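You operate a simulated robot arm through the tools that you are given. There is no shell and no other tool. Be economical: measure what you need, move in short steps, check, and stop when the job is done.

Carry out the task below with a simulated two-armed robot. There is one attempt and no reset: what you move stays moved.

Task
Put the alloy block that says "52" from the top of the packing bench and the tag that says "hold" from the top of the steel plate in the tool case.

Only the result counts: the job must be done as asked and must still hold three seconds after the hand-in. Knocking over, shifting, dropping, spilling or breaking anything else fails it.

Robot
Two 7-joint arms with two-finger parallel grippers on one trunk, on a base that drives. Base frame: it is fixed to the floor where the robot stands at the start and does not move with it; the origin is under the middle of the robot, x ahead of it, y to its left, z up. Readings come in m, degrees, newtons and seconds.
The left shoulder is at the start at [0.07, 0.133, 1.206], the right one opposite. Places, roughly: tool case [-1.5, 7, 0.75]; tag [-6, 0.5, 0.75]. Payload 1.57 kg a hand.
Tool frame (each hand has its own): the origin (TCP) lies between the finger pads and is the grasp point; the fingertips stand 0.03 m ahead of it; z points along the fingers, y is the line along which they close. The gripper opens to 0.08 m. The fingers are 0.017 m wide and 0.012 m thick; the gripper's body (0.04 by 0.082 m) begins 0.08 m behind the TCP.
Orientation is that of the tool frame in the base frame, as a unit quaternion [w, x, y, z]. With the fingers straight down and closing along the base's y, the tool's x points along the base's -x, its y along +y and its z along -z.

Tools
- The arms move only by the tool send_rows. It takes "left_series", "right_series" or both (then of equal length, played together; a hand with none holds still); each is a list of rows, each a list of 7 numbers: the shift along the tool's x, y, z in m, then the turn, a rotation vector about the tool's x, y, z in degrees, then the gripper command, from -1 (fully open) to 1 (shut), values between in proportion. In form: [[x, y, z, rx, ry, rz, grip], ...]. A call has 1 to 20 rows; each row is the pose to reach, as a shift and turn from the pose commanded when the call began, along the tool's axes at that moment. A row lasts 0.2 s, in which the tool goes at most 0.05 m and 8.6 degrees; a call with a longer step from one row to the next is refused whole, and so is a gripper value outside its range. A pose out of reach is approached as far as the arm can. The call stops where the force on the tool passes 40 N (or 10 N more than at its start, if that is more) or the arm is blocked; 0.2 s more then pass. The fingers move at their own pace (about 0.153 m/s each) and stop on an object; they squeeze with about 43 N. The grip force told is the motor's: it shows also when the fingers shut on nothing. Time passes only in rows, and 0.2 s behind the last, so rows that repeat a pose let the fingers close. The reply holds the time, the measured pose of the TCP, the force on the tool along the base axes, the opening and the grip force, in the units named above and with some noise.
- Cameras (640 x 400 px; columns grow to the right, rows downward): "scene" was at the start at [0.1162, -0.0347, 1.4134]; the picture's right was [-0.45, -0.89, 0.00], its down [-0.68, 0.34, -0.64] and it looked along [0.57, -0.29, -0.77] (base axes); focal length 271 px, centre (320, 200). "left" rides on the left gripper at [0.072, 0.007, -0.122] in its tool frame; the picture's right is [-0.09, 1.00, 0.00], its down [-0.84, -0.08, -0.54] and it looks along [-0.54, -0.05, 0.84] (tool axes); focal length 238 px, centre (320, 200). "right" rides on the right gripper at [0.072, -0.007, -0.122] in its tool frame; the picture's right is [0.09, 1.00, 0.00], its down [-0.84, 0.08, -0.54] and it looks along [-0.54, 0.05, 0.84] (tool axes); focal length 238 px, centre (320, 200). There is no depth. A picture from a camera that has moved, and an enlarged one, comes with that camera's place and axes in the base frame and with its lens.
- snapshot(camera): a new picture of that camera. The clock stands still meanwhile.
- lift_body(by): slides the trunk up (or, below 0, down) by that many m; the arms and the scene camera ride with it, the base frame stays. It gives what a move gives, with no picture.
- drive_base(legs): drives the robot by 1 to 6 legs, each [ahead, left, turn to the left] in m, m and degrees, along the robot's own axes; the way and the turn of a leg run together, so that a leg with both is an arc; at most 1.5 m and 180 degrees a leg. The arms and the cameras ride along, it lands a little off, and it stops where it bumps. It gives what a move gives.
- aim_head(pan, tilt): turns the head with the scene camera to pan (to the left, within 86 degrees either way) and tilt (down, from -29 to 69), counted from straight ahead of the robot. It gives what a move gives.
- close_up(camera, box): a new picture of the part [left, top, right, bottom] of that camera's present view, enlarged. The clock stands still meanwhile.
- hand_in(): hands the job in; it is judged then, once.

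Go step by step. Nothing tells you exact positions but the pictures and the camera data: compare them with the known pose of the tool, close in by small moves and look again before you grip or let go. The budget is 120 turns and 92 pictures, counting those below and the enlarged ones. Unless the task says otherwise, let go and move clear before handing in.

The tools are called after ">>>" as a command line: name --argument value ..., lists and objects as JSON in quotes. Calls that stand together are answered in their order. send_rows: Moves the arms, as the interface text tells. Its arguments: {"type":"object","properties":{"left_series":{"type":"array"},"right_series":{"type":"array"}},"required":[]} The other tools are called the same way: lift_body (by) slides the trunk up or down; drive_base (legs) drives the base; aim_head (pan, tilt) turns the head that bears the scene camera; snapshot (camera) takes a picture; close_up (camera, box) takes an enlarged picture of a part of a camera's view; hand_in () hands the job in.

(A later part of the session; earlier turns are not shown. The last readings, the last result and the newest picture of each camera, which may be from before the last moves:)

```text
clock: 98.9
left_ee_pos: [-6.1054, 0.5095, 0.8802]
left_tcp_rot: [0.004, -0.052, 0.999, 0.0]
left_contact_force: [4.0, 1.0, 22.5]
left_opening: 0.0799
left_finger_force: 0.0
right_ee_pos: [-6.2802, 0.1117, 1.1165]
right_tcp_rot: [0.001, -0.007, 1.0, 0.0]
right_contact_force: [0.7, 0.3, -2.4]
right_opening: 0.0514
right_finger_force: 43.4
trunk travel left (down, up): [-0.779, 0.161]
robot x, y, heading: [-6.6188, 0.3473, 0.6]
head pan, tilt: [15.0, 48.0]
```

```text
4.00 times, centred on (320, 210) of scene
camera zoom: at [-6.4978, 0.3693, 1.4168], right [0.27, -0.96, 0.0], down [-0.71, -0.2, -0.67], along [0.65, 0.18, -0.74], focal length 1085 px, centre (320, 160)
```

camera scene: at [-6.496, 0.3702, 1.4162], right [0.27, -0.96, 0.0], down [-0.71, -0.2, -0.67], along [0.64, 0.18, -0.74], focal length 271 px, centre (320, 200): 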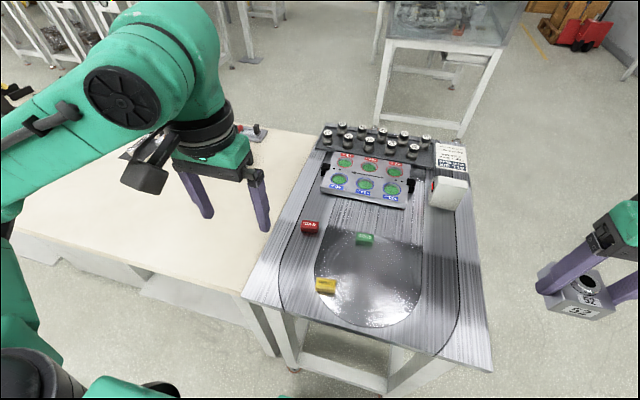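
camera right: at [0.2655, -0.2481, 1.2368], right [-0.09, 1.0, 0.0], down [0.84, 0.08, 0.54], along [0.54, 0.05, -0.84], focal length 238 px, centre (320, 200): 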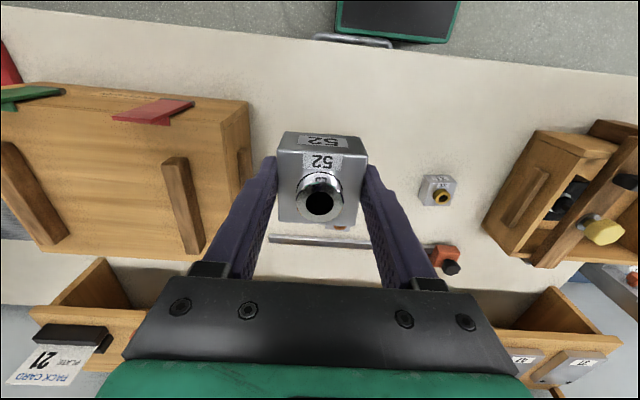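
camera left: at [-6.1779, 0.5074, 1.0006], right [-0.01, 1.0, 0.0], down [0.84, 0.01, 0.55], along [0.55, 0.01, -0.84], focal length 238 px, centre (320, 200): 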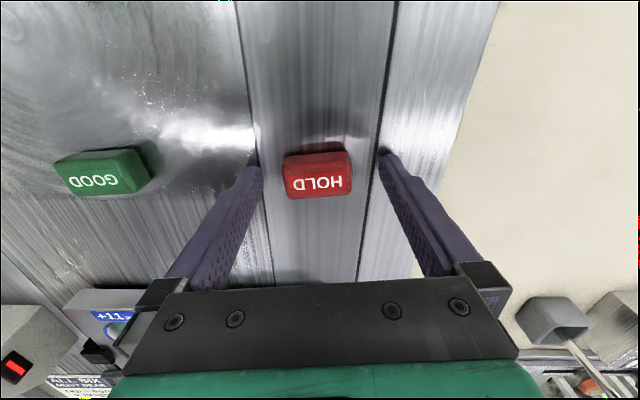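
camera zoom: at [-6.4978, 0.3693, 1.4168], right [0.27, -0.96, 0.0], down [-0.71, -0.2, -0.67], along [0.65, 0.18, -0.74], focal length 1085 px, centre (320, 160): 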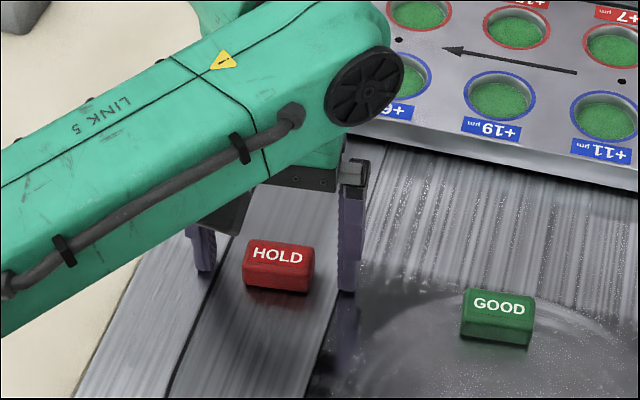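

Fingertips touch the plate on both sides of the tag. I raise a few mm and close.

>>> send_rows --left_series '[[0.002, 0, -0.003, 0, 0, 0, -1], [0.003, 0, -0.004, 0, 0, 0, -1], [0.003, 0, -0.004, 0, 0, 0, 1], [0.003, 0, -0.004, 0, 0, 0, 1], [0.003, 0, -0.004, 0, 0, 0, 1], [0.003, 0, -0.004, 0, 0, 0, 1]]'

>>> snapshot --camera "left"

```text
clock: 100.3
left_ee_pos: [-6.1094, 0.509, 0.8796]
left_tcp_rot: [-0.001, -0.052, 0.999, 0.0]
left_contact_force: [0.5, -0.2, -0.1]
left_opening: 0.0427
left_finger_force: 43.2
right_ee_pos: [-6.2789, 0.1123, 1.1154]
right_tcp_rot: [0.0, -0.008, 1.0, 0.001]
right_contact_force: [0.4, 0.8, -1.9]
right_opening: 0.0511
right_finger_force: 43.1
trunk travel left (down, up): [-0.779, 0.161]
robot x, y, heading: [-6.6167, 0.3532, 0.8]
head pan, tilt: [15.0, 48.0]
```

```text
53 pictures are left
camera left: at [-6.1798, 0.5075, 1.0013], right [-0.01, 1.0, 0.0], down [0.84, 0.01, 0.54], along [0.54, 0.01, -0.84], focal length 238 px, centre (320, 200)
```

left: 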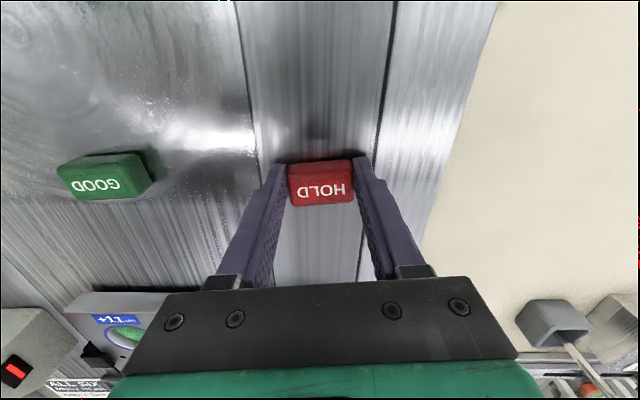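

Tag gripped (opening 0.043). I lift straight up, retract, and back away from the table.

>>> send_rows --left_series '[[0, 0, -0.02, 0, 0, 0, 1], [0, 0, -0.06, 0, 0, 0, 1], [0, 0, -0.1, 0, 0, 0, 1], [0, 0, -0.14, 0, 0, 0, 1], [0, 0, -0.18, 0, 0, 0, 1], [0.03, 0, -0.21, 0, 0, 0, 1], [0.07, 0.01, -0.23, 0, 0, 0, 1], [0.11, 0.03, -0.23, 0, 0, 0, 1], [0.15, 0.04, -0.23, 0, 0, 0, 1], [0.17, 0.05, -0.23, 0, 0, 0, 1]]'

>>> drive_base --legs '[[-0.4, 0, 0]]'

>>> aim_head --pan 70 --tilt 25

>>> snapshot --camera "scene"

>>> snapshot --camera "left"

```text
clock: 102.5
left_ee_pos: [-6.2804, 0.5409, 1.1104]
left_tcp_rot: [0.0, -0.051, 0.999, 0.0]
left_contact_force: [-0.5, 0.2, -0.2]
left_opening: 0.0425
left_finger_force: 43.0
right_ee_pos: [-6.278, 0.112, 1.1163]
right_tcp_rot: [0.0, -0.008, 1.0, 0.0]
right_contact_force: [-1.1, 1.1, -1.7]
right_opening: 0.0516
right_finger_force: 42.9
trunk travel left (down, up): [-0.779, 0.161]
robot x, y, heading: [-6.619, 0.3491, 0.7]
head pan, tilt: [15.0, 48.0]
```

```text
clock: 105.0
left_ee_pos: [-6.6687, 0.5332, 1.1108]
left_tcp_rot: [0.0, -0.049, 0.999, 0.0]
left_contact_force: [0.3, 0.1, -0.1]
left_opening: 0.0428
left_finger_force: 42.9
right_ee_pos: [-6.669, 0.1058, 1.115]
right_tcp_rot: [-0.002, -0.006, 1.0, 0.0]
right_contact_force: [0.8, 0.3, -2.5]
right_opening: 0.0512
right_finger_force: 43.3
trunk travel left (down, up): [-0.779, 0.161]
robot x, y, heading: [-7.0106, 0.3428, 0.8]
head pan, tilt: [15.0, 48.0]
```

```text
clock: 106.2
left_ee_pos: [-6.6695, 0.5344, 1.111]
left_tcp_rot: [0.0, -0.05, 0.999, -0.001]
left_contact_force: [0.5, -0.6, 0.0]
left_opening: 0.0425
left_finger_force: 42.9
right_ee_pos: [-6.6702, 0.1056, 1.1148]
right_tcp_rot: [0.0, -0.004, 1.0, 0.001]
right_contact_force: [0.8, -0.3, -2.4]
right_opening: 0.0513
right_finger_force: 43.6
trunk travel left (down, up): [-0.779, 0.161]
robot x, y, heading: [-7.0081, 0.3426, 0.6]
head pan, tilt: [70.0, 25.0]
```

```text
52 pictures are left
camera scene: at [-6.9312, 0.4305, 1.4509], right [0.94, -0.33, 0.0], down [-0.14, -0.4, -0.91], along [0.3, 0.85, -0.42], focal length 271 px, centre (320, 200)
```

scene: 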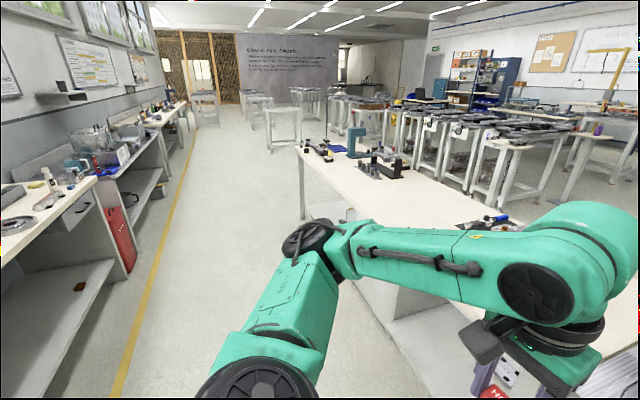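

```text
51 pictures are left
camera left: at [-6.7405, 0.5327, 1.232], right [-0.01, 1.0, 0.0], down [0.84, 0.01, 0.54], along [0.54, 0.0, -0.84], focal length 238 px, centre (320, 200)
```

left: 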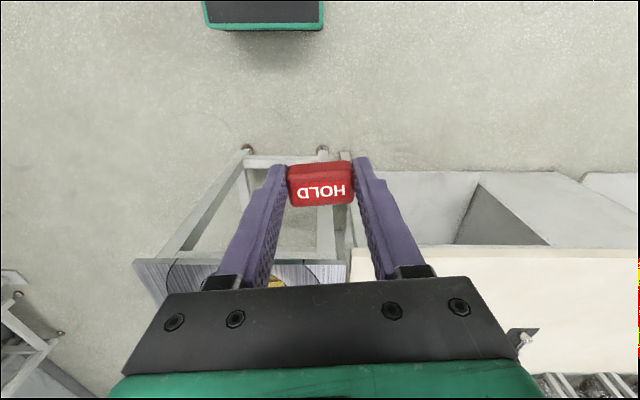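

Both items are in hand. I drive back along the known corridor (y≈-1.05) toward the main aisle.

>>> drive_base --legs '[[0, -0.7, -0.7], [0, -0.7, 0], [1.5, 0, 0], [1.5, 0, 0], [1.5, 0, 0], [1.2, 0, 0]]'

```text
clock: 140.2
left_ee_pos: [-0.9677, -0.8215, 1.1121]
left_tcp_rot: [0.0, -0.033, 0.999, 0.0]
left_contact_force: [0.6, -0.6, -0.4]
left_opening: 0.0425
left_finger_force: 43.1
right_ee_pos: [-0.9814, -1.2482, 1.1148]
right_tcp_rot: [0.0, 0.009, 1.0, -0.001]
right_contact_force: [-0.7, 0.3, -2.4]
right_opening: 0.0514
right_finger_force: 42.7
trunk travel left (down, up): [-0.779, 0.161]
robot x, y, heading: [-1.3136, -1.0027, -1.0]
head pan, tilt: [70.0, 25.0]
```

I continue to the main aisle, turn to face +y and drive toward the case table.

>>> drive_base --legs '[[0.7, 0, 0], [0, 0, 91], [1.5, -0.1, 0], [1.5, 0, 0], [1.5, 0, 0]]'

>>> aim_head --pan 10 --tilt 20

>>> snapshot --camera "scene"

```text
refused: leg 3 is longer than a leg can be; nothing moved
```

```text
clock: 141.5
left_ee_pos: [-0.967, -0.8225, 1.1104]
left_tcp_rot: [0.0, -0.033, 0.999, 0.0]
left_contact_force: [-0.7, 0.8, -1.0]
left_opening: 0.0425
left_finger_force: 43.3
right_ee_pos: [-0.9808, -1.2498, 1.1151]
right_tcp_rot: [0.0, 0.009, 1.0, 0.0]
right_contact_force: [-0.8, -0.1, -2.5]
right_opening: 0.0515
right_finger_force: 43.2
trunk travel left (down, up): [-0.779, 0.161]
robot x, y, heading: [-1.3119, -1.0039, -1.2]
head pan, tilt: [10.0, 20.0]
```

```text
50 pictures are left
camera scene: at [-1.1732, -0.9881, 1.4589], right [0.15, -0.99, 0.0], down [-0.34, -0.05, -0.94], along [0.93, 0.15, -0.34], focal length 271 px, centre (320, 200)
```

scene: 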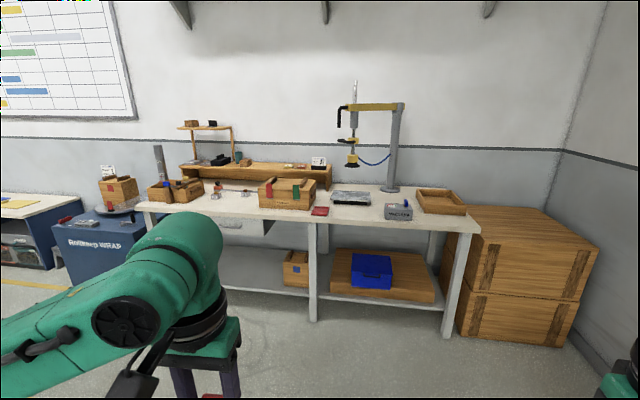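

One leg was slightly too long; I resend it with shorter legs.

>>> drive_base --legs '[[0.7, 0, 0], [0, 0, 91], [1.4, -0.1, 0], [1.5, 0, 0], [1.5, 0, 0]]'

>>> snapshot --camera "scene"

```text
clock: 169.9
left_ee_pos: [-0.7292, 3.7275, 1.1106]
left_tcp_rot: [0.0, 0.739, -0.673, -0.001]
left_contact_force: [0.4, -0.6, 0.0]
left_opening: 0.0424
left_finger_force: 43.1
right_ee_pos: [-0.3022, 3.7246, 1.1166]
right_tcp_rot: [0.0, 0.71, -0.705, 0.001]
right_contact_force: [1.1, 0.7, -3.0]
right_opening: 0.0514
right_finger_force: 43.0
trunk travel left (down, up): [-0.779, 0.161]
robot x, y, heading: [-0.5399, 3.3847, 90.4]
head pan, tilt: [10.0, 20.0]
```

```text
49 pictures are left
camera scene: at [-0.5607, 3.5287, 1.459], right [0.98, 0.18, 0.0], down [0.06, -0.34, -0.94], along [-0.17, 0.92, -0.34], focal length 271 px, centre (320, 200)
```

scene: 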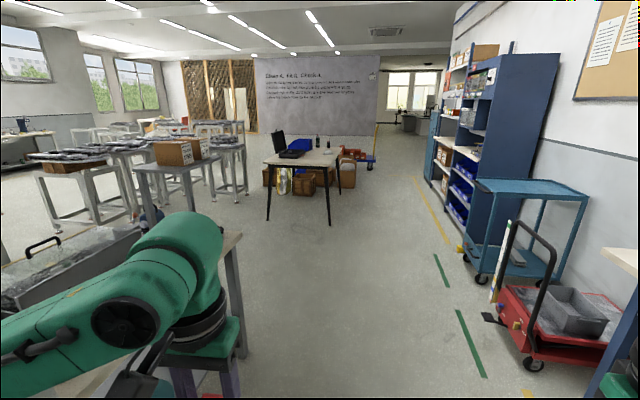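

The case, a black open box with its lid raised, sits on the far table. I drive closer.

>>> drive_base --legs '[[1.5, 0, 0], [0.75, 0, 0]]'

>>> aim_head --pan 30 --tilt 35

>>> snapshot --camera "scene"

```text
clock: 180.9
left_ee_pos: [-0.7499, 5.9743, 1.1104]
left_tcp_rot: [0.0, 0.741, -0.671, 0.0]
left_contact_force: [0.2, -0.4, -1.0]
left_opening: 0.0425
left_finger_force: 43.0
right_ee_pos: [-0.3216, 5.9743, 1.1163]
right_tcp_rot: [0.001, 0.712, -0.703, 0.0]
right_contact_force: [0.3, 0.1, -2.8]
right_opening: 0.0511
right_finger_force: 43.6
trunk travel left (down, up): [-0.779, 0.161]
robot x, y, heading: [-0.5581, 5.6382, 90.7]
head pan, tilt: [10.0, 20.0]
```

```text
clock: 181.8
left_ee_pos: [-0.7497, 5.9765, 1.1106]
left_tcp_rot: [0.0, 0.741, -0.671, 0.0]
left_contact_force: [-0.2, -0.8, -0.2]
left_opening: 0.0426
left_finger_force: 43.1
right_ee_pos: [-0.322, 5.9761, 1.1147]
right_tcp_rot: [0.001, 0.712, -0.703, 0.001]
right_contact_force: [-0.5, -0.8, -3.2]
right_opening: 0.0513
right_finger_force: 42.6
trunk travel left (down, up): [-0.779, 0.161]
robot x, y, heading: [-0.5585, 5.6385, 90.7]
head pan, tilt: [30.0, 35.0]
```

```text
48 pictures are left
camera scene: at [-0.6073, 5.7625, 1.4351], right [0.86, 0.51, 0.0], down [0.29, -0.49, -0.82], along [-0.42, 0.7, -0.57], focal length 271 px, centre (320, 200)
```

scene: 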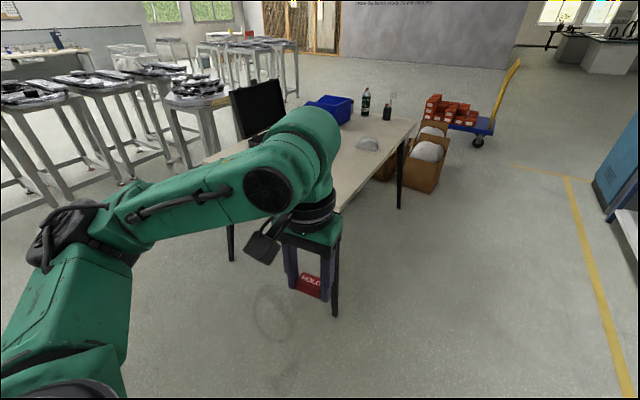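

The lid stands on the case's −x side. I strafe left to stand squarely in front of it.

>>> drive_base --legs '[[0.08, 0.75, -0.7]]'

>>> aim_head --pan 0 --tilt 38

>>> snapshot --camera "scene"

```text
clock: 185.9
left_ee_pos: [-1.5024, 6.0522, 1.1102]
left_tcp_rot: [-0.001, 0.738, -0.675, 0.0]
left_contact_force: [0.9, -0.7, -0.1]
left_opening: 0.0423
left_finger_force: 42.8
right_ee_pos: [-1.0749, 6.0474, 1.1148]
right_tcp_rot: [0.001, 0.708, -0.706, 0.001]
right_contact_force: [-0.3, 0.5, -2.3]
right_opening: 0.0515
right_finger_force: 43.0
trunk travel left (down, up): [-0.779, 0.161]
robot x, y, heading: [-1.3136, 5.7116, 90.1]
head pan, tilt: [30.0, 35.0]
```

```text
clock: 186.8
left_ee_pos: [-1.5026, 6.0526, 1.1105]
left_tcp_rot: [0.0, 0.738, -0.675, 0.0]
left_contact_force: [-0.8, -0.4, 0.1]
left_opening: 0.0424
left_finger_force: 43.0
right_ee_pos: [-1.0744, 6.0486, 1.1147]
right_tcp_rot: [0.001, 0.708, -0.706, 0.001]
right_contact_force: [0.1, 0.5, -2.5]
right_opening: 0.0514
right_finger_force: 43.2
trunk travel left (down, up): [-0.779, 0.161]
robot x, y, heading: [-1.3122, 5.7097, 90.2]
head pan, tilt: [0.0, 38.0]
```

```text
47 pictures are left
camera scene: at [-1.3188, 5.8475, 1.4305], right [1.0, 0.0, 0.0], down [0.0, -0.62, -0.79], along [0.0, 0.79, -0.62], focal length 271 px, centre (320, 200)
```

scene: 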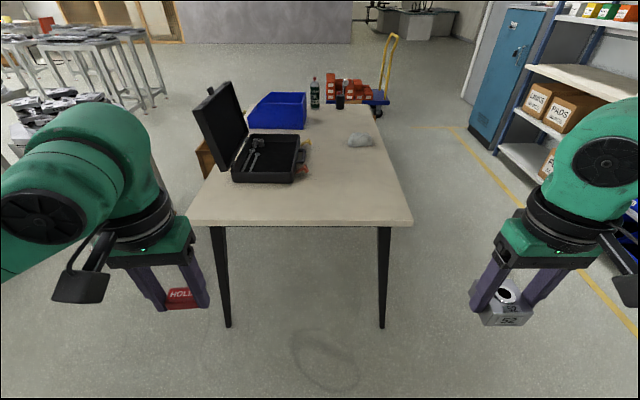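

>>> close_up --camera "scene" --box '[180, 70, 340, 230]'

```text
2.50 times, centred on (260, 150) of scene
camera zoom: at [-1.3188, 5.8475, 1.4305], right [1.0, 0.0, 0.0], down [0.0, -0.62, -0.79], along [0.0, 0.79, -0.62], focal length 678 px, centre (470, 325)
```

zoom: 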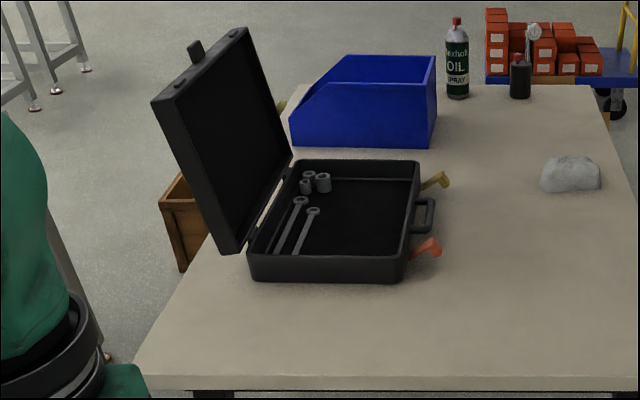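

The case interior spans roughly x −1.66…−1.42, y 6.76…7.11; its right half is empty, tools lie on the left. I retract the left hand for lid clearance and approach for the right hand.

>>> send_rows --left_series '[[0.04, 0, 0, 0, 0, 0, 1], [0.08, 0.01, 0, 0, 0, 0, 1], [0.11, 0.02, 0, 0, 0, 0, 1], [0.11, 0.02, 0, 0, 0, 0, 1]]'

>>> drive_base --legs '[[0.35, 0.29, 0]]'

>>> aim_head --pan 0 --tilt 50

>>> snapshot --camera "scene"

```text
clock: 187.8
left_ee_pos: [-1.501, 6.0238, 1.1119]
left_tcp_rot: [0.0, 0.739, -0.674, 0.0]
left_contact_force: [0.4, 0.7, -1.0]
left_opening: 0.0424
left_finger_force: 43.1
left hand out of reach, approached as far as the arm can: row 1, 2, 3, 4
right_ee_pos: [-1.0756, 6.0482, 1.1156]
right_tcp_rot: [0.001, 0.708, -0.706, 0.0]
right_contact_force: [-0.5, -0.7, -2.5]
right_opening: 0.0517
right_finger_force: 42.9
trunk travel left (down, up): [-0.779, 0.161]
robot x, y, heading: [-1.3178, 5.7127, 90.0]
head pan, tilt: [0.0, 38.0]
```

```text
clock: 190.6
left_ee_pos: [-1.7909, 6.3673, 1.1111]
left_tcp_rot: [0.0, 0.739, -0.674, 0.0]
left_contact_force: [0.9, 0.9, -1.0]
left_opening: 0.0425
left_finger_force: 43.0
right_ee_pos: [-1.3645, 6.392, 1.1155]
right_tcp_rot: [0.0, 0.708, -0.706, 0.001]
right_contact_force: [0.5, -0.3, -3.6]
right_opening: 0.0515
right_finger_force: 43.3
trunk travel left (down, up): [-0.779, 0.161]
robot x, y, heading: [-1.6075, 6.0559, 90.2]
head pan, tilt: [0.0, 38.0]
```

```text
clock: 191.3
left_ee_pos: [-1.7916, 6.3683, 1.1107]
left_tcp_rot: [0.001, 0.739, -0.674, 0.001]
left_contact_force: [0.8, 0.3, -0.6]
left_opening: 0.0424
left_finger_force: 42.7
right_ee_pos: [-1.3665, 6.3932, 1.1149]
right_tcp_rot: [0.001, 0.708, -0.706, 0.0]
right_contact_force: [0.2, 0.2, -3.1]
right_opening: 0.0513
right_finger_force: 42.9
trunk travel left (down, up): [-0.779, 0.161]
robot x, y, heading: [-1.6088, 6.055, 90.4]
head pan, tilt: [0.0, 50.0]
```

```text
45 pictures are left
camera scene: at [-1.6097, 6.1834, 1.4134], right [1.0, 0.0, 0.0], down [0.0, -0.77, -0.64], along [0.0, 0.64, -0.77], focal length 271 px, centre (320, 200)
```

scene: 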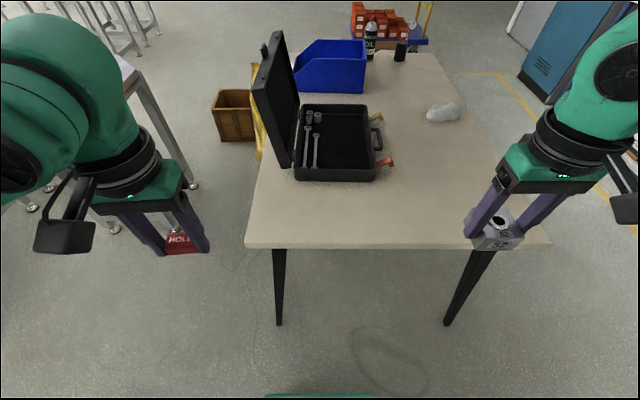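

Triangulated: case rim z≈0.826, x −1.69…−1.43, y 6.79…7.16, table z≈0.78. I move the base closer.

>>> drive_base --legs '[[0.0, -0.11, 0], [0.23, 0, 0]]'

>>> snapshot --camera "scene"

>>> snapshot --camera "right"

```text
clock: 193.8
left_ee_pos: [-1.6827, 6.5936, 1.1113]
left_tcp_rot: [0.0, 0.739, -0.674, -0.001]
left_contact_force: [-0.5, 0.2, -0.1]
left_opening: 0.0427
left_finger_force: 43.2
right_ee_pos: [-1.2568, 6.6188, 1.1162]
right_tcp_rot: [0.001, 0.71, -0.704, 0.0]
right_contact_force: [0.5, -0.5, -2.6]
right_opening: 0.0511
right_finger_force: 43.3
trunk travel left (down, up): [-0.779, 0.161]
robot x, y, heading: [-1.4987, 6.284, 90.2]
head pan, tilt: [0.0, 50.0]
```

```text
44 pictures are left
camera scene: at [-1.5, 6.4084, 1.4136], right [1.0, 0.0, 0.0], down [0.0, -0.77, -0.64], along [0.0, 0.64, -0.77], focal length 271 px, centre (320, 200)
```

scene: 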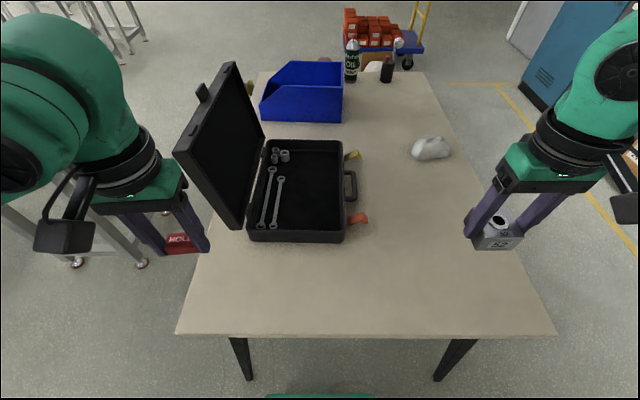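

```text
43 pictures are left
camera right: at [-1.2497, 6.5471, 1.237], right [-1.0, -0.1, 0.0], down [-0.08, 0.84, 0.54], along [-0.05, 0.54, -0.84], focal length 238 px, centre (320, 200)
```

right: 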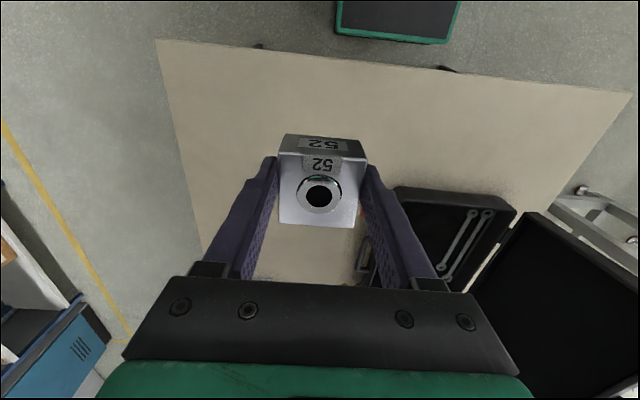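

I go 6 cm closer so that the target (-1.515, 6.90) is comfortably in reach, then bring the right hand above the case, high first.

>>> drive_base --legs '[[0.06, 0, 0]]'

>>> send_rows --right_series '[[-0.03, 0.03, 0, 0, 0, 0, 1], [-0.06, 0.06, 0, 0, 0, 0, 1], [-0.09, 0.09, 0, 0, 0, 0, 1], [-0.12, 0.12, 0, 0, 0, 0, 1], [-0.145, 0.15, 0, 0, 0, 0, 1], [-0.165, 0.18, 0, 0, 0, 0, 1], [-0.18, 0.21, 0, 0, 0, 0, 1], [-0.19, 0.235, 0, 0, 0, 0, 1], [-0.2, 0.255, 0, 0, 0, 0, 1], [-0.2, 0.255, 0, 0, 0, 0, 1]]'

>>> snapshot --camera "scene"

>>> snapshot --camera "right"

```text
clock: 194.8
left_ee_pos: [-1.683, 6.6512, 1.1124]
left_tcp_rot: [-0.002, 0.738, -0.675, -0.002]
left_contact_force: [0.2, -0.1, 0.4]
left_opening: 0.0425
left_finger_force: 42.8
right_ee_pos: [-1.2565, 6.6737, 1.1159]
right_tcp_rot: [-0.001, 0.709, -0.706, -0.002]
right_contact_force: [-0.9, -0.4, -2.2]
right_opening: 0.0514
right_finger_force: 42.9
trunk travel left (down, up): [-0.779, 0.161]
robot x, y, heading: [-1.4958, 6.3425, 90.5]
head pan, tilt: [0.0, 50.0]
```

```text
clock: 197.0
left_ee_pos: [-1.6823, 6.6555, 1.1114]
left_tcp_rot: [0.001, 0.739, -0.674, 0.001]
left_contact_force: [-0.5, 0.1, 0.1]
left_opening: 0.0427
left_finger_force: 42.1
right_ee_pos: [-1.5126, 6.8775, 1.1134]
right_tcp_rot: [0.001, 0.708, -0.706, 0.0]
right_contact_force: [-0.9, -0.8, -3.8]
right_opening: 0.0512
right_finger_force: 43.2
trunk travel left (down, up): [-0.779, 0.161]
robot x, y, heading: [-1.4952, 6.3445, 90.2]
head pan, tilt: [0.0, 50.0]
```

```text
42 pictures are left
camera scene: at [-1.5, 6.4705, 1.4133], right [1.0, 0.0, 0.0], down [0.0, -0.77, -0.64], along [0.0, 0.64, -0.77], focal length 271 px, centre (320, 200)
```

scene: 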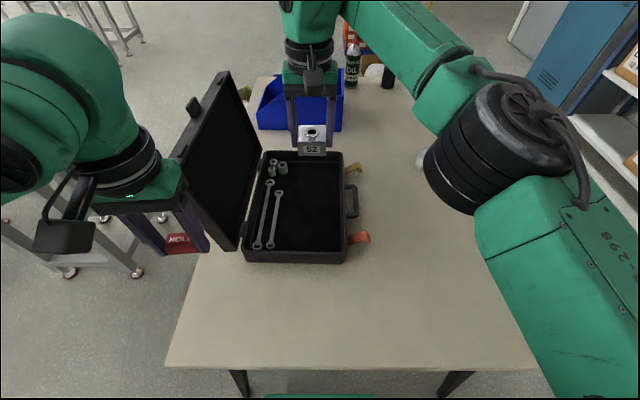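

```text
41 pictures are left
camera right: at [-1.5061, 6.8066, 1.2355], right [-1.0, -0.1, 0.0], down [-0.08, 0.84, 0.54], along [-0.05, 0.54, -0.84], focal length 238 px, centre (320, 200)
```

right: 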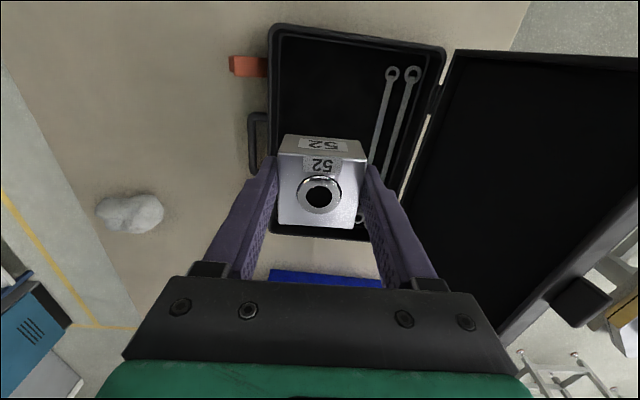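

Clear area in the case is x −1.61…−1.455. I shift to (-1.53, 6.905) and descend to z≈0.92, then check.

>>> send_rows --right_series '[[-0.015, 0.01, 0.02, 0, 0, 0, 1], [-0.028, 0.018, 0.05, 0, 0, 0, 1], [-0.028, 0.018, 0.08, 0, 0, 0, 1], [-0.028, 0.018, 0.11, 0, 0, 0, 1], [-0.028, 0.018, 0.14, 0, 0, 0, 1], [-0.028, 0.018, 0.17, 0, 0, 0, 1], [-0.028, 0.018, 0.195, 0, 0, 0, 1], [-0.028, 0.018, 0.195, 0, 0, 0, 1]]'

>>> snapshot --camera "scene"

>>> snapshot --camera "right"

```text
clock: 198.8
left_ee_pos: [-1.683, 6.6545, 1.1115]
left_tcp_rot: [0.0, 0.739, -0.674, 0.001]
left_contact_force: [-0.2, 0.6, -0.2]
left_opening: 0.0427
left_finger_force: 43.3
right_ee_pos: [-1.5276, 6.8956, 0.9193]
right_tcp_rot: [-0.001, 0.708, -0.707, 0.001]
right_contact_force: [-0.7, -0.1, -3.0]
right_opening: 0.0511
right_finger_force: 42.9
right hand out of reach, approached as far as the arm can: row 2, 3, 4, 5, 6, 7, 8
trunk travel left (down, up): [-0.779, 0.161]
robot x, y, heading: [-1.4994, 6.3437, 90.2]
head pan, tilt: [0.0, 50.0]
```

```text
40 pictures are left
camera scene: at [-1.5011, 6.47, 1.4134], right [1.0, 0.0, 0.0], down [0.0, -0.77, -0.64], along [0.0, 0.64, -0.77], focal length 271 px, centre (320, 200)
```

scene: 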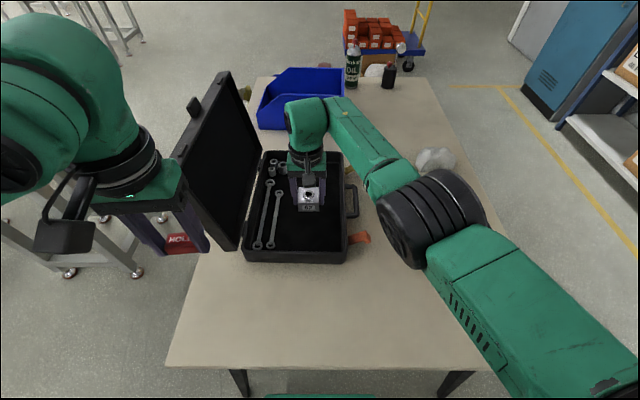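

```text
39 pictures are left
camera right: at [-1.52, 6.8245, 1.0416], right [-1.0, -0.1, 0.0], down [-0.08, 0.84, 0.54], along [-0.05, 0.54, -0.84], focal length 238 px, centre (320, 200)
```

right: 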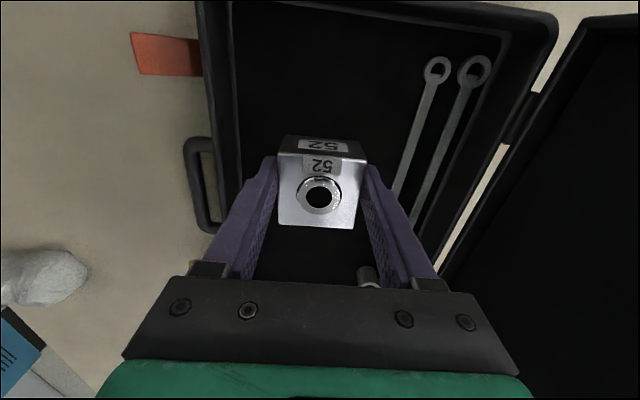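

Good alignment; elbow is well above the table. I lower to near the case floor.

>>> send_rows --right_series '[[0, 0, 0.03, 0, 0, 0, 1], [0, 0, 0.055, 0, 0, 0, 1], [0, 0, 0.075, 0, 0, 0, 1], [0, 0, 0.082, 0, 0, 0, 1], [0, 0, 0.082, 0, 0, 0, 1]]'

>>> snapshot --camera "right"

>>> close_up --camera "scene" --box '[220, 80, 460, 280]'

```text
clock: 200.0
left_ee_pos: [-1.6823, 6.656, 1.1105]
left_tcp_rot: [0.0, 0.739, -0.674, 0.0]
left_contact_force: [0.4, 0.1, -0.7]
left_opening: 0.0422
left_finger_force: 42.8
right_ee_pos: [-1.5259, 6.882, 0.8565]
right_tcp_rot: [0.001, 0.708, -0.706, 0.001]
right_contact_force: [-0.2, 0.4, -1.9]
right_opening: 0.0514
right_finger_force: 43.5
right hand out of reach, approached as far as the arm can: row 1, 2, 3, 4, 5
trunk travel left (down, up): [-0.779, 0.161]
robot x, y, heading: [-1.4954, 6.3417, 90.3]
head pan, tilt: [0.0, 50.0]
```

```text
38 pictures are left
camera right: at [-1.5192, 6.8101, 0.9775], right [-1.0, -0.1, 0.0], down [-0.08, 0.84, 0.54], along [-0.05, 0.54, -0.84], focal length 238 px, centre (320, 200)
```

right: 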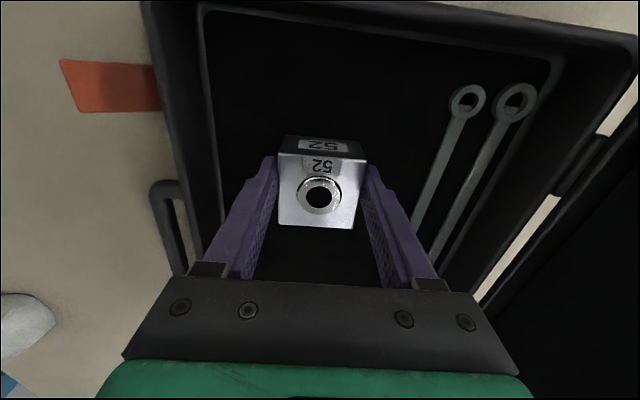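

```text
2.00 times, centred on (340, 180) of scene
camera zoom: at [-1.5007, 6.4705, 1.4133], right [1.0, 0.0, 0.0], down [0.0, -0.77, -0.64], along [0.0, 0.64, -0.77], focal length 543 px, centre (280, 240)
```

zoom: 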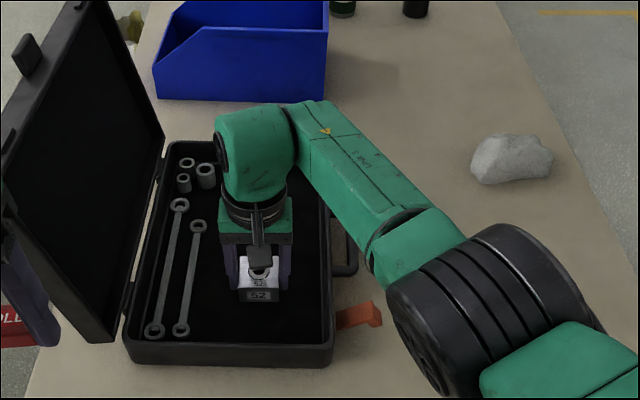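

The arm is near full stretch; I lower the trunk slightly instead to bring the block down.

>>> lift_body --by -0.025

>>> snapshot --camera "right"

```text
clock: 200.7
left_ee_pos: [-1.683, 6.6563, 1.0866]
left_tcp_rot: [0.001, 0.738, -0.675, 0.0]
left_contact_force: [0.1, -0.2, -1.1]
left_opening: 0.0426
left_finger_force: 42.9
right_ee_pos: [-1.5268, 6.8817, 0.831]
right_tcp_rot: [0.001, 0.709, -0.706, 0.0]
right_contact_force: [0.4, 0.7, -2.8]
right_opening: 0.0514
right_finger_force: 43.1
trunk travel left (down, up): [-0.754, 0.186]
robot x, y, heading: [-1.4968, 6.3461, 90.3]
head pan, tilt: [0.0, 50.0]
```

```text
36 pictures are left
camera right: at [-1.5191, 6.8099, 0.9527], right [-1.0, -0.1, 0.0], down [-0.08, 0.84, 0.54], along [-0.05, 0.54, -0.84], focal length 238 px, centre (320, 200)
```

right: 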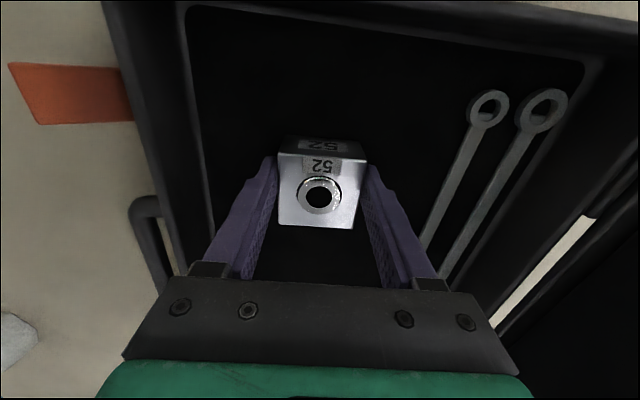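

Still free. I lower in small amounts until contact.

>>> lift_body --by -0.01

```text
clock: 201.3
left_ee_pos: [-1.6815, 6.6514, 1.0781]
left_tcp_rot: [0.0, 0.738, -0.675, -0.001]
left_contact_force: [0.0, -0.2, -0.6]
left_opening: 0.0424
left_finger_force: 43.0
right_ee_pos: [-1.5269, 6.8818, 0.8267]
right_tcp_rot: [-0.003, 0.708, -0.706, -0.003]
right_contact_force: [3.9, 4.6, 32.4]
right_opening: 0.0514
right_finger_force: 42.9
trunk travel left (down, up): [-0.744, 0.196]
robot x, y, heading: [-1.495, 6.3435, 90.1]
head pan, tilt: [0.0, 50.0]
```

The block rests on the case floor. I ease the pressure, then open the fingers.

>>> lift_body --by 0.006

>>> send_rows --right_series '[[0, 0, 0, 0, 0, 0, 0.5], [0, 0, 0, 0, 0, 0, -0.8], [0, 0, 0, 0, 0, 0, -0.8], [0, 0, 0, 0, 0, 0, -0.8]]'

>>> snapshot --camera "right"

```text
clock: 201.8
left_ee_pos: [-1.6825, 6.654, 1.0836]
left_tcp_rot: [0.0, 0.738, -0.675, 0.0]
left_contact_force: [0.1, -0.1, 0.5]
left_opening: 0.0426
left_finger_force: 43.7
right_ee_pos: [-1.5274, 6.8803, 0.8266]
right_tcp_rot: [0.001, 0.708, -0.706, 0.002]
right_contact_force: [-1.3, 3.4, 6.7]
right_opening: 0.0512
right_finger_force: 43.2
trunk travel left (down, up): [-0.75, 0.19]
robot x, y, heading: [-1.495, 6.3435, 90.2]
head pan, tilt: [0.0, 50.0]
```

```text
clock: 202.8
left_ee_pos: [-1.6826, 6.6558, 1.0818]
left_tcp_rot: [0.001, 0.739, -0.674, 0.0]
left_contact_force: [-0.9, 0.7, 0.4]
left_opening: 0.0426
left_finger_force: 43.0
right_ee_pos: [-1.5256, 6.8825, 0.8274]
right_tcp_rot: [0.0, 0.708, -0.706, 0.002]
right_contact_force: [1.0, 0.6, 0.2]
right_opening: 0.0719
right_finger_force: 0.1
trunk travel left (down, up): [-0.75, 0.19]
robot x, y, heading: [-1.4974, 6.3407, 90.3]
head pan, tilt: [0.0, 50.0]
```

```text
35 pictures are left
camera right: at [-1.5191, 6.8098, 0.9486], right [-1.0, -0.1, 0.0], down [-0.08, 0.84, 0.54], along [-0.05, 0.54, -0.84], focal length 238 px, centre (320, 200)
```

right: 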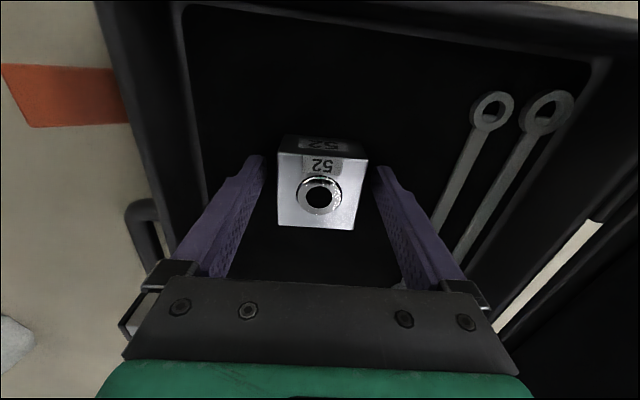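

The block stands free in the case between the open fingers. I raise vertically by the trunk, then lift the right hand.

>>> lift_body --by 0.12

>>> send_rows --right_series '[[0, 0, -0.03, 0, 0, 0, -0.8], [0, 0, -0.07, 0, 0, 0, -0.8], [0, 0, -0.11, 0, 0, 0, -0.8], [0, 0, -0.15, 0, 0, 0, -0.8], [0.02, -0.04, -0.17, 0, 0, 0, -0.8], [0.04, -0.08, -0.17, 0, 0, 0, -0.8], [0.07, -0.12, -0.17, 0, 0, 0, -0.8], [0.1, -0.16, -0.17, 0, 0, 0, -0.8], [0.13, -0.2, -0.17, 0, 0, 0, -0.8], [0.17, -0.22, -0.17, 0, 0, 0, -0.8], [0.2, -0.24, -0.17, 0, 0, 0, -0.8]]'

>>> snapshot --camera "scene"

```text
clock: 204.3
left_ee_pos: [-1.6827, 6.6562, 1.2025]
left_tcp_rot: [0.0, 0.738, -0.675, 0.0]
left_contact_force: [-0.1, -0.3, -0.4]
left_opening: 0.0425
left_finger_force: 42.8
right_ee_pos: [-1.5265, 6.8822, 0.9469]
right_tcp_rot: [0.0, 0.709, -0.705, 0.002]
right_contact_force: [-0.2, -0.9, -0.5]
right_opening: 0.072
right_finger_force: 0.1
trunk travel left (down, up): [-0.87, 0.07]
robot x, y, heading: [-1.4961, 6.3421, 90.3]
head pan, tilt: [0.0, 50.0]
```

```text
clock: 206.7
left_ee_pos: [-1.6821, 6.6528, 1.2042]
left_tcp_rot: [0.0, 0.739, -0.674, -0.001]
left_contact_force: [0.1, -0.2, 0.4]
left_opening: 0.0426
left_finger_force: 42.6
right_ee_pos: [-1.2823, 6.6802, 1.1166]
right_tcp_rot: [0.0, 0.708, -0.706, 0.001]
right_contact_force: [0.4, 0.2, 0.1]
right_opening: 0.0719
right_finger_force: 0.1
trunk travel left (down, up): [-0.87, 0.07]
robot x, y, heading: [-1.4987, 6.341, 89.9]
head pan, tilt: [0.0, 50.0]
```

```text
34 pictures are left
camera scene: at [-1.4997, 6.4674, 1.5046], right [1.0, 0.0, 0.0], down [0.0, -0.77, -0.64], along [0.0, 0.64, -0.77], focal length 271 px, centre (320, 200)
```

scene: 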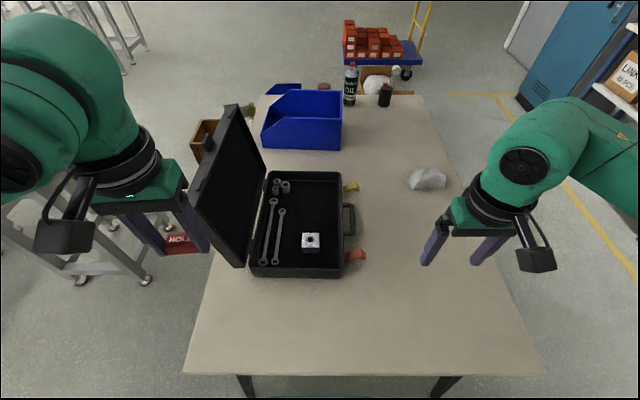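

The block is in the case. Now I move right for the left hand, with the trunk back near its starting height.

>>> drive_base --legs '[[0, -0.22, 0]]'

>>> lift_body --by -0.1

>>> snapshot --camera "left"

>>> snapshot --camera "scene"

```text
clock: 208.4
left_ee_pos: [-1.4685, 6.6563, 1.2023]
left_tcp_rot: [-0.001, 0.738, -0.675, 0.002]
left_contact_force: [0.1, 0.1, -0.5]
left_opening: 0.0426
left_finger_force: 42.6
right_ee_pos: [-1.0699, 6.6838, 1.1171]
right_tcp_rot: [-0.001, 0.708, -0.706, 0.002]
right_contact_force: [0.5, 0.3, 0.0]
right_opening: 0.0722
right_finger_force: 0.1
trunk travel left (down, up): [-0.87, 0.07]
robot x, y, heading: [-1.2796, 6.3462, 90.0]
head pan, tilt: [0.0, 50.0]
```

```text
clock: 209.7
left_ee_pos: [-1.466, 6.6558, 1.103]
left_tcp_rot: [0.0, 0.738, -0.674, 0.001]
left_contact_force: [-0.6, -0.4, -0.5]
left_opening: 0.0427
left_finger_force: 42.8
right_ee_pos: [-1.0647, 6.6833, 1.0156]
right_tcp_rot: [0.0, 0.708, -0.706, 0.0]
right_contact_force: [0.3, -0.8, -0.3]
right_opening: 0.072
right_finger_force: 0.1
trunk travel left (down, up): [-0.77, 0.17]
robot x, y, heading: [-1.2817, 6.3427, 90.3]
head pan, tilt: [0.0, 50.0]
```

```text
33 pictures are left
camera left: at [-1.4646, 6.583, 1.2236], right [-1.0, 0.0, 0.0], down [0.0, 0.84, 0.54], along [0.0, 0.54, -0.84], focal length 238 px, centre (320, 200)
```

left: 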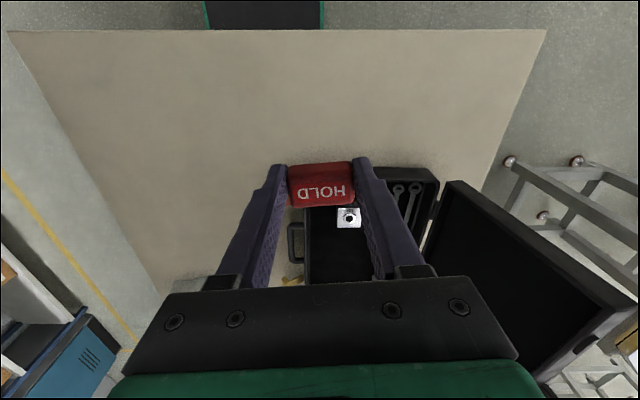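

```text
32 pictures are left
camera scene: at [-1.2833, 6.4702, 1.4044], right [1.0, 0.0, 0.0], down [0.0, -0.77, -0.64], along [0.0, 0.64, -0.77], focal length 271 px, centre (320, 200)
```

scene: 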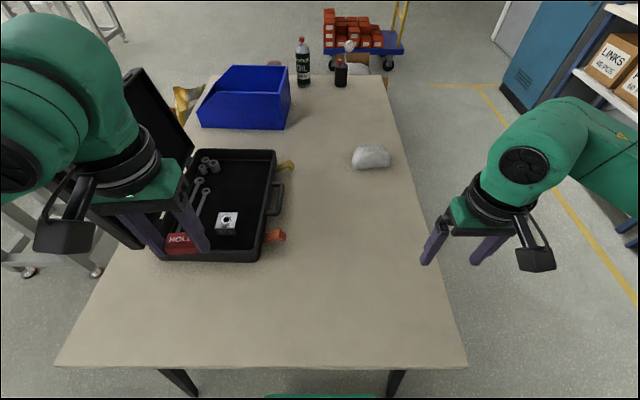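

I align the tag hand with the case and bring it over (-1.53, 6.83) at z≈1.0, checking lid clearance.

>>> send_rows --left_series '[[-0.03, 0.008, 0, 0, 0, 2, 1], [-0.06, 0.016, 0, 0, 0, 4, 1], [-0.09, 0.024, 0, 0, 0, 5.2, 1], [-0.12, 0.032, 0.02, 0, 0, 5.2, 1], [-0.15, 0.04, 0.04, 0, 0, 5.2, 1], [-0.177, 0.048, 0.06, 0, 0, 5.2, 1], [-0.177, 0.048, 0.1, 0, 0, 5.2, 1], [-0.177, 0.048, 0.1, 0, 0, 5.2, 1]]'

>>> snapshot --camera "left"

>>> snapshot --camera "scene"

```text
clock: 211.5
left_ee_pos: [-1.5293, 6.8262, 0.9997]
left_tcp_rot: [0.0, -0.706, 0.708, 0.0]
left_contact_force: [0.1, 0.2, 0.5]
left_opening: 0.0425
left_finger_force: 43.6
right_ee_pos: [-1.0666, 6.6837, 1.0157]
right_tcp_rot: [0.0, 0.707, -0.707, 0.0]
right_contact_force: [0.1, 0.4, -0.9]
right_opening: 0.072
right_finger_force: 0.1
trunk travel left (down, up): [-0.77, 0.17]
robot x, y, heading: [-1.2775, 6.3422, 90.0]
head pan, tilt: [0.0, 50.0]
```

```text
31 pictures are left
camera left: at [-1.5357, 6.7544, 1.1215], right [-1.0, 0.09, 0.0], down [0.08, 0.84, 0.54], along [0.05, 0.54, -0.84], focal length 238 px, centre (320, 200)
```

left: 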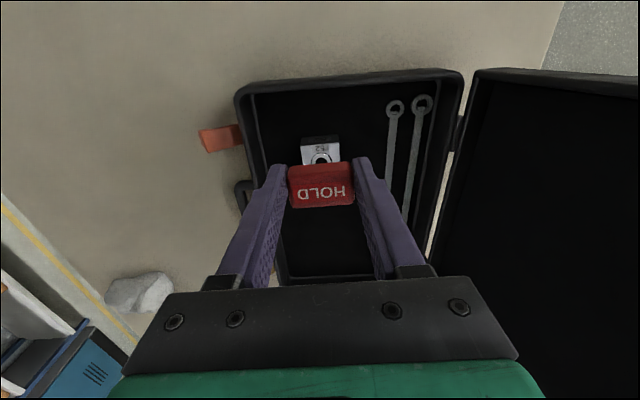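

```text
30 pictures are left
camera scene: at [-1.2833, 6.4702, 1.4044], right [1.0, 0.0, 0.0], down [0.0, -0.77, -0.64], along [0.0, 0.64, -0.77], focal length 271 px, centre (320, 200)
```

scene: 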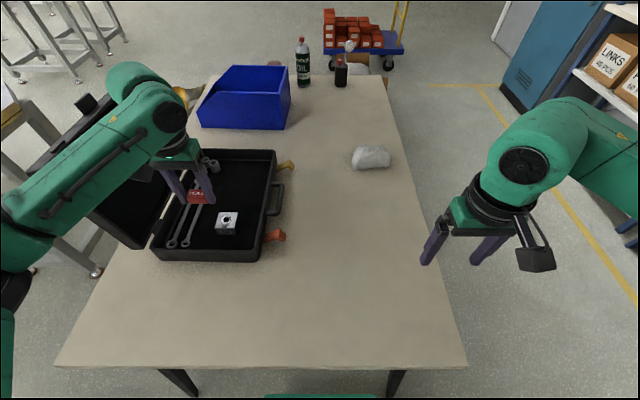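

By geometry the forearm passes in front of the lid, not over it. I verify with a panned view before lowering.

>>> aim_head --pan 45 --tilt 40

>>> snapshot --camera "scene"

```text
clock: 212.6
left_ee_pos: [-1.5303, 6.8271, 1.0011]
left_tcp_rot: [0.0, -0.706, 0.708, -0.002]
left_contact_force: [-0.5, 0.3, 0.4]
left_opening: 0.0426
left_finger_force: 43.0
right_ee_pos: [-1.0657, 6.6822, 1.0162]
right_tcp_rot: [0.0, 0.708, -0.706, 0.0]
right_contact_force: [0.2, 0.7, 0.1]
right_opening: 0.0721
right_finger_force: 0.0
trunk travel left (down, up): [-0.77, 0.17]
robot x, y, heading: [-1.2839, 6.3457, 90.0]
head pan, tilt: [45.0, 40.0]
```

```text
29 pictures are left
camera scene: at [-1.3436, 6.4535, 1.4186], right [0.71, 0.71, 0.0], down [0.46, -0.45, -0.77], along [-0.54, 0.54, -0.64], focal length 271 px, centre (320, 200)
```

scene: 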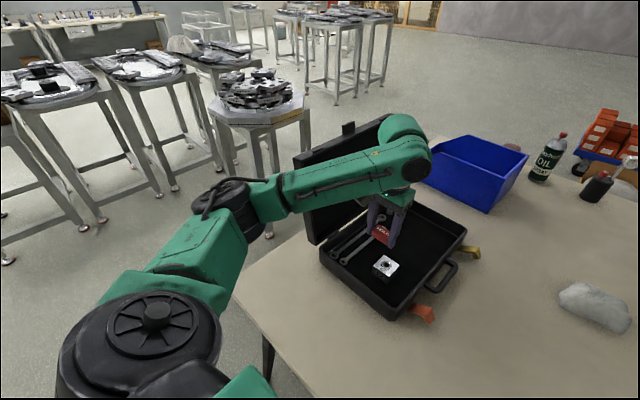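

The elbow is around (-1.69, 6.6), so the forearm stays in front of the lid with about 5 cm to spare. I lower 10 cm and look.

>>> send_rows --left_series '[[0, 0, 0.03, 0, 0, 0, 1], [0, 0, 0.06, 0, 0, 0, 1], [0, 0, 0.09, 0, 0, 0, 1], [0, 0, 0.1, 0, 0, 0, 1], [0, 0, 0.1, 0, 0, 0, 1]]'

>>> snapshot --camera "scene"

>>> snapshot --camera "left"

```text
clock: 213.8
left_ee_pos: [-1.5285, 6.8271, 0.9006]
left_tcp_rot: [-0.001, -0.707, 0.708, 0.0]
left_contact_force: [0.2, -0.5, 0.2]
left_opening: 0.0428
left_finger_force: 42.9
right_ee_pos: [-1.0658, 6.6829, 1.0156]
right_tcp_rot: [0.0, 0.708, -0.706, 0.0]
right_contact_force: [-0.2, 0.4, 0.3]
right_opening: 0.072
right_finger_force: 0.1
trunk travel left (down, up): [-0.77, 0.17]
robot x, y, heading: [-1.2807, 6.3436, 90.2]
head pan, tilt: [45.0, 40.0]
```

```text
28 pictures are left
camera scene: at [-1.3437, 6.4534, 1.4186], right [0.71, 0.71, 0.0], down [0.46, -0.45, -0.77], along [-0.54, 0.54, -0.64], focal length 271 px, centre (320, 200)
```

scene: 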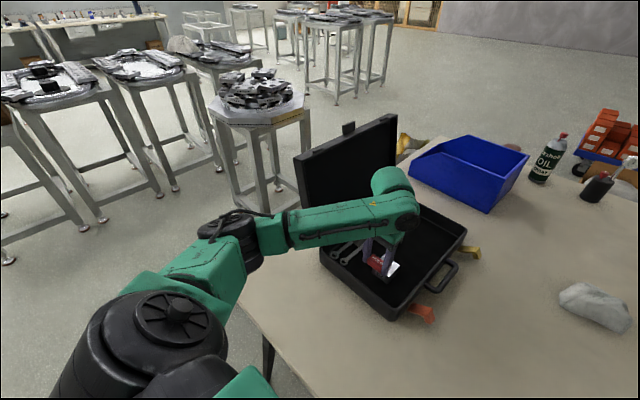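

```text
27 pictures are left
camera left: at [-1.535, 6.7548, 1.0219], right [-1.0, 0.09, 0.0], down [0.08, 0.84, 0.54], along [0.05, 0.54, -0.84], focal length 238 px, centre (320, 200)
```

left: 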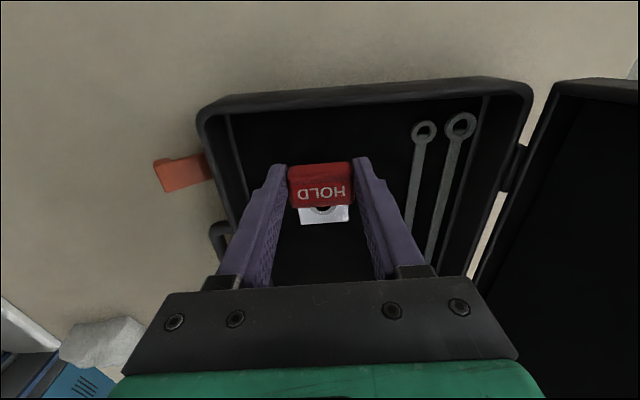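

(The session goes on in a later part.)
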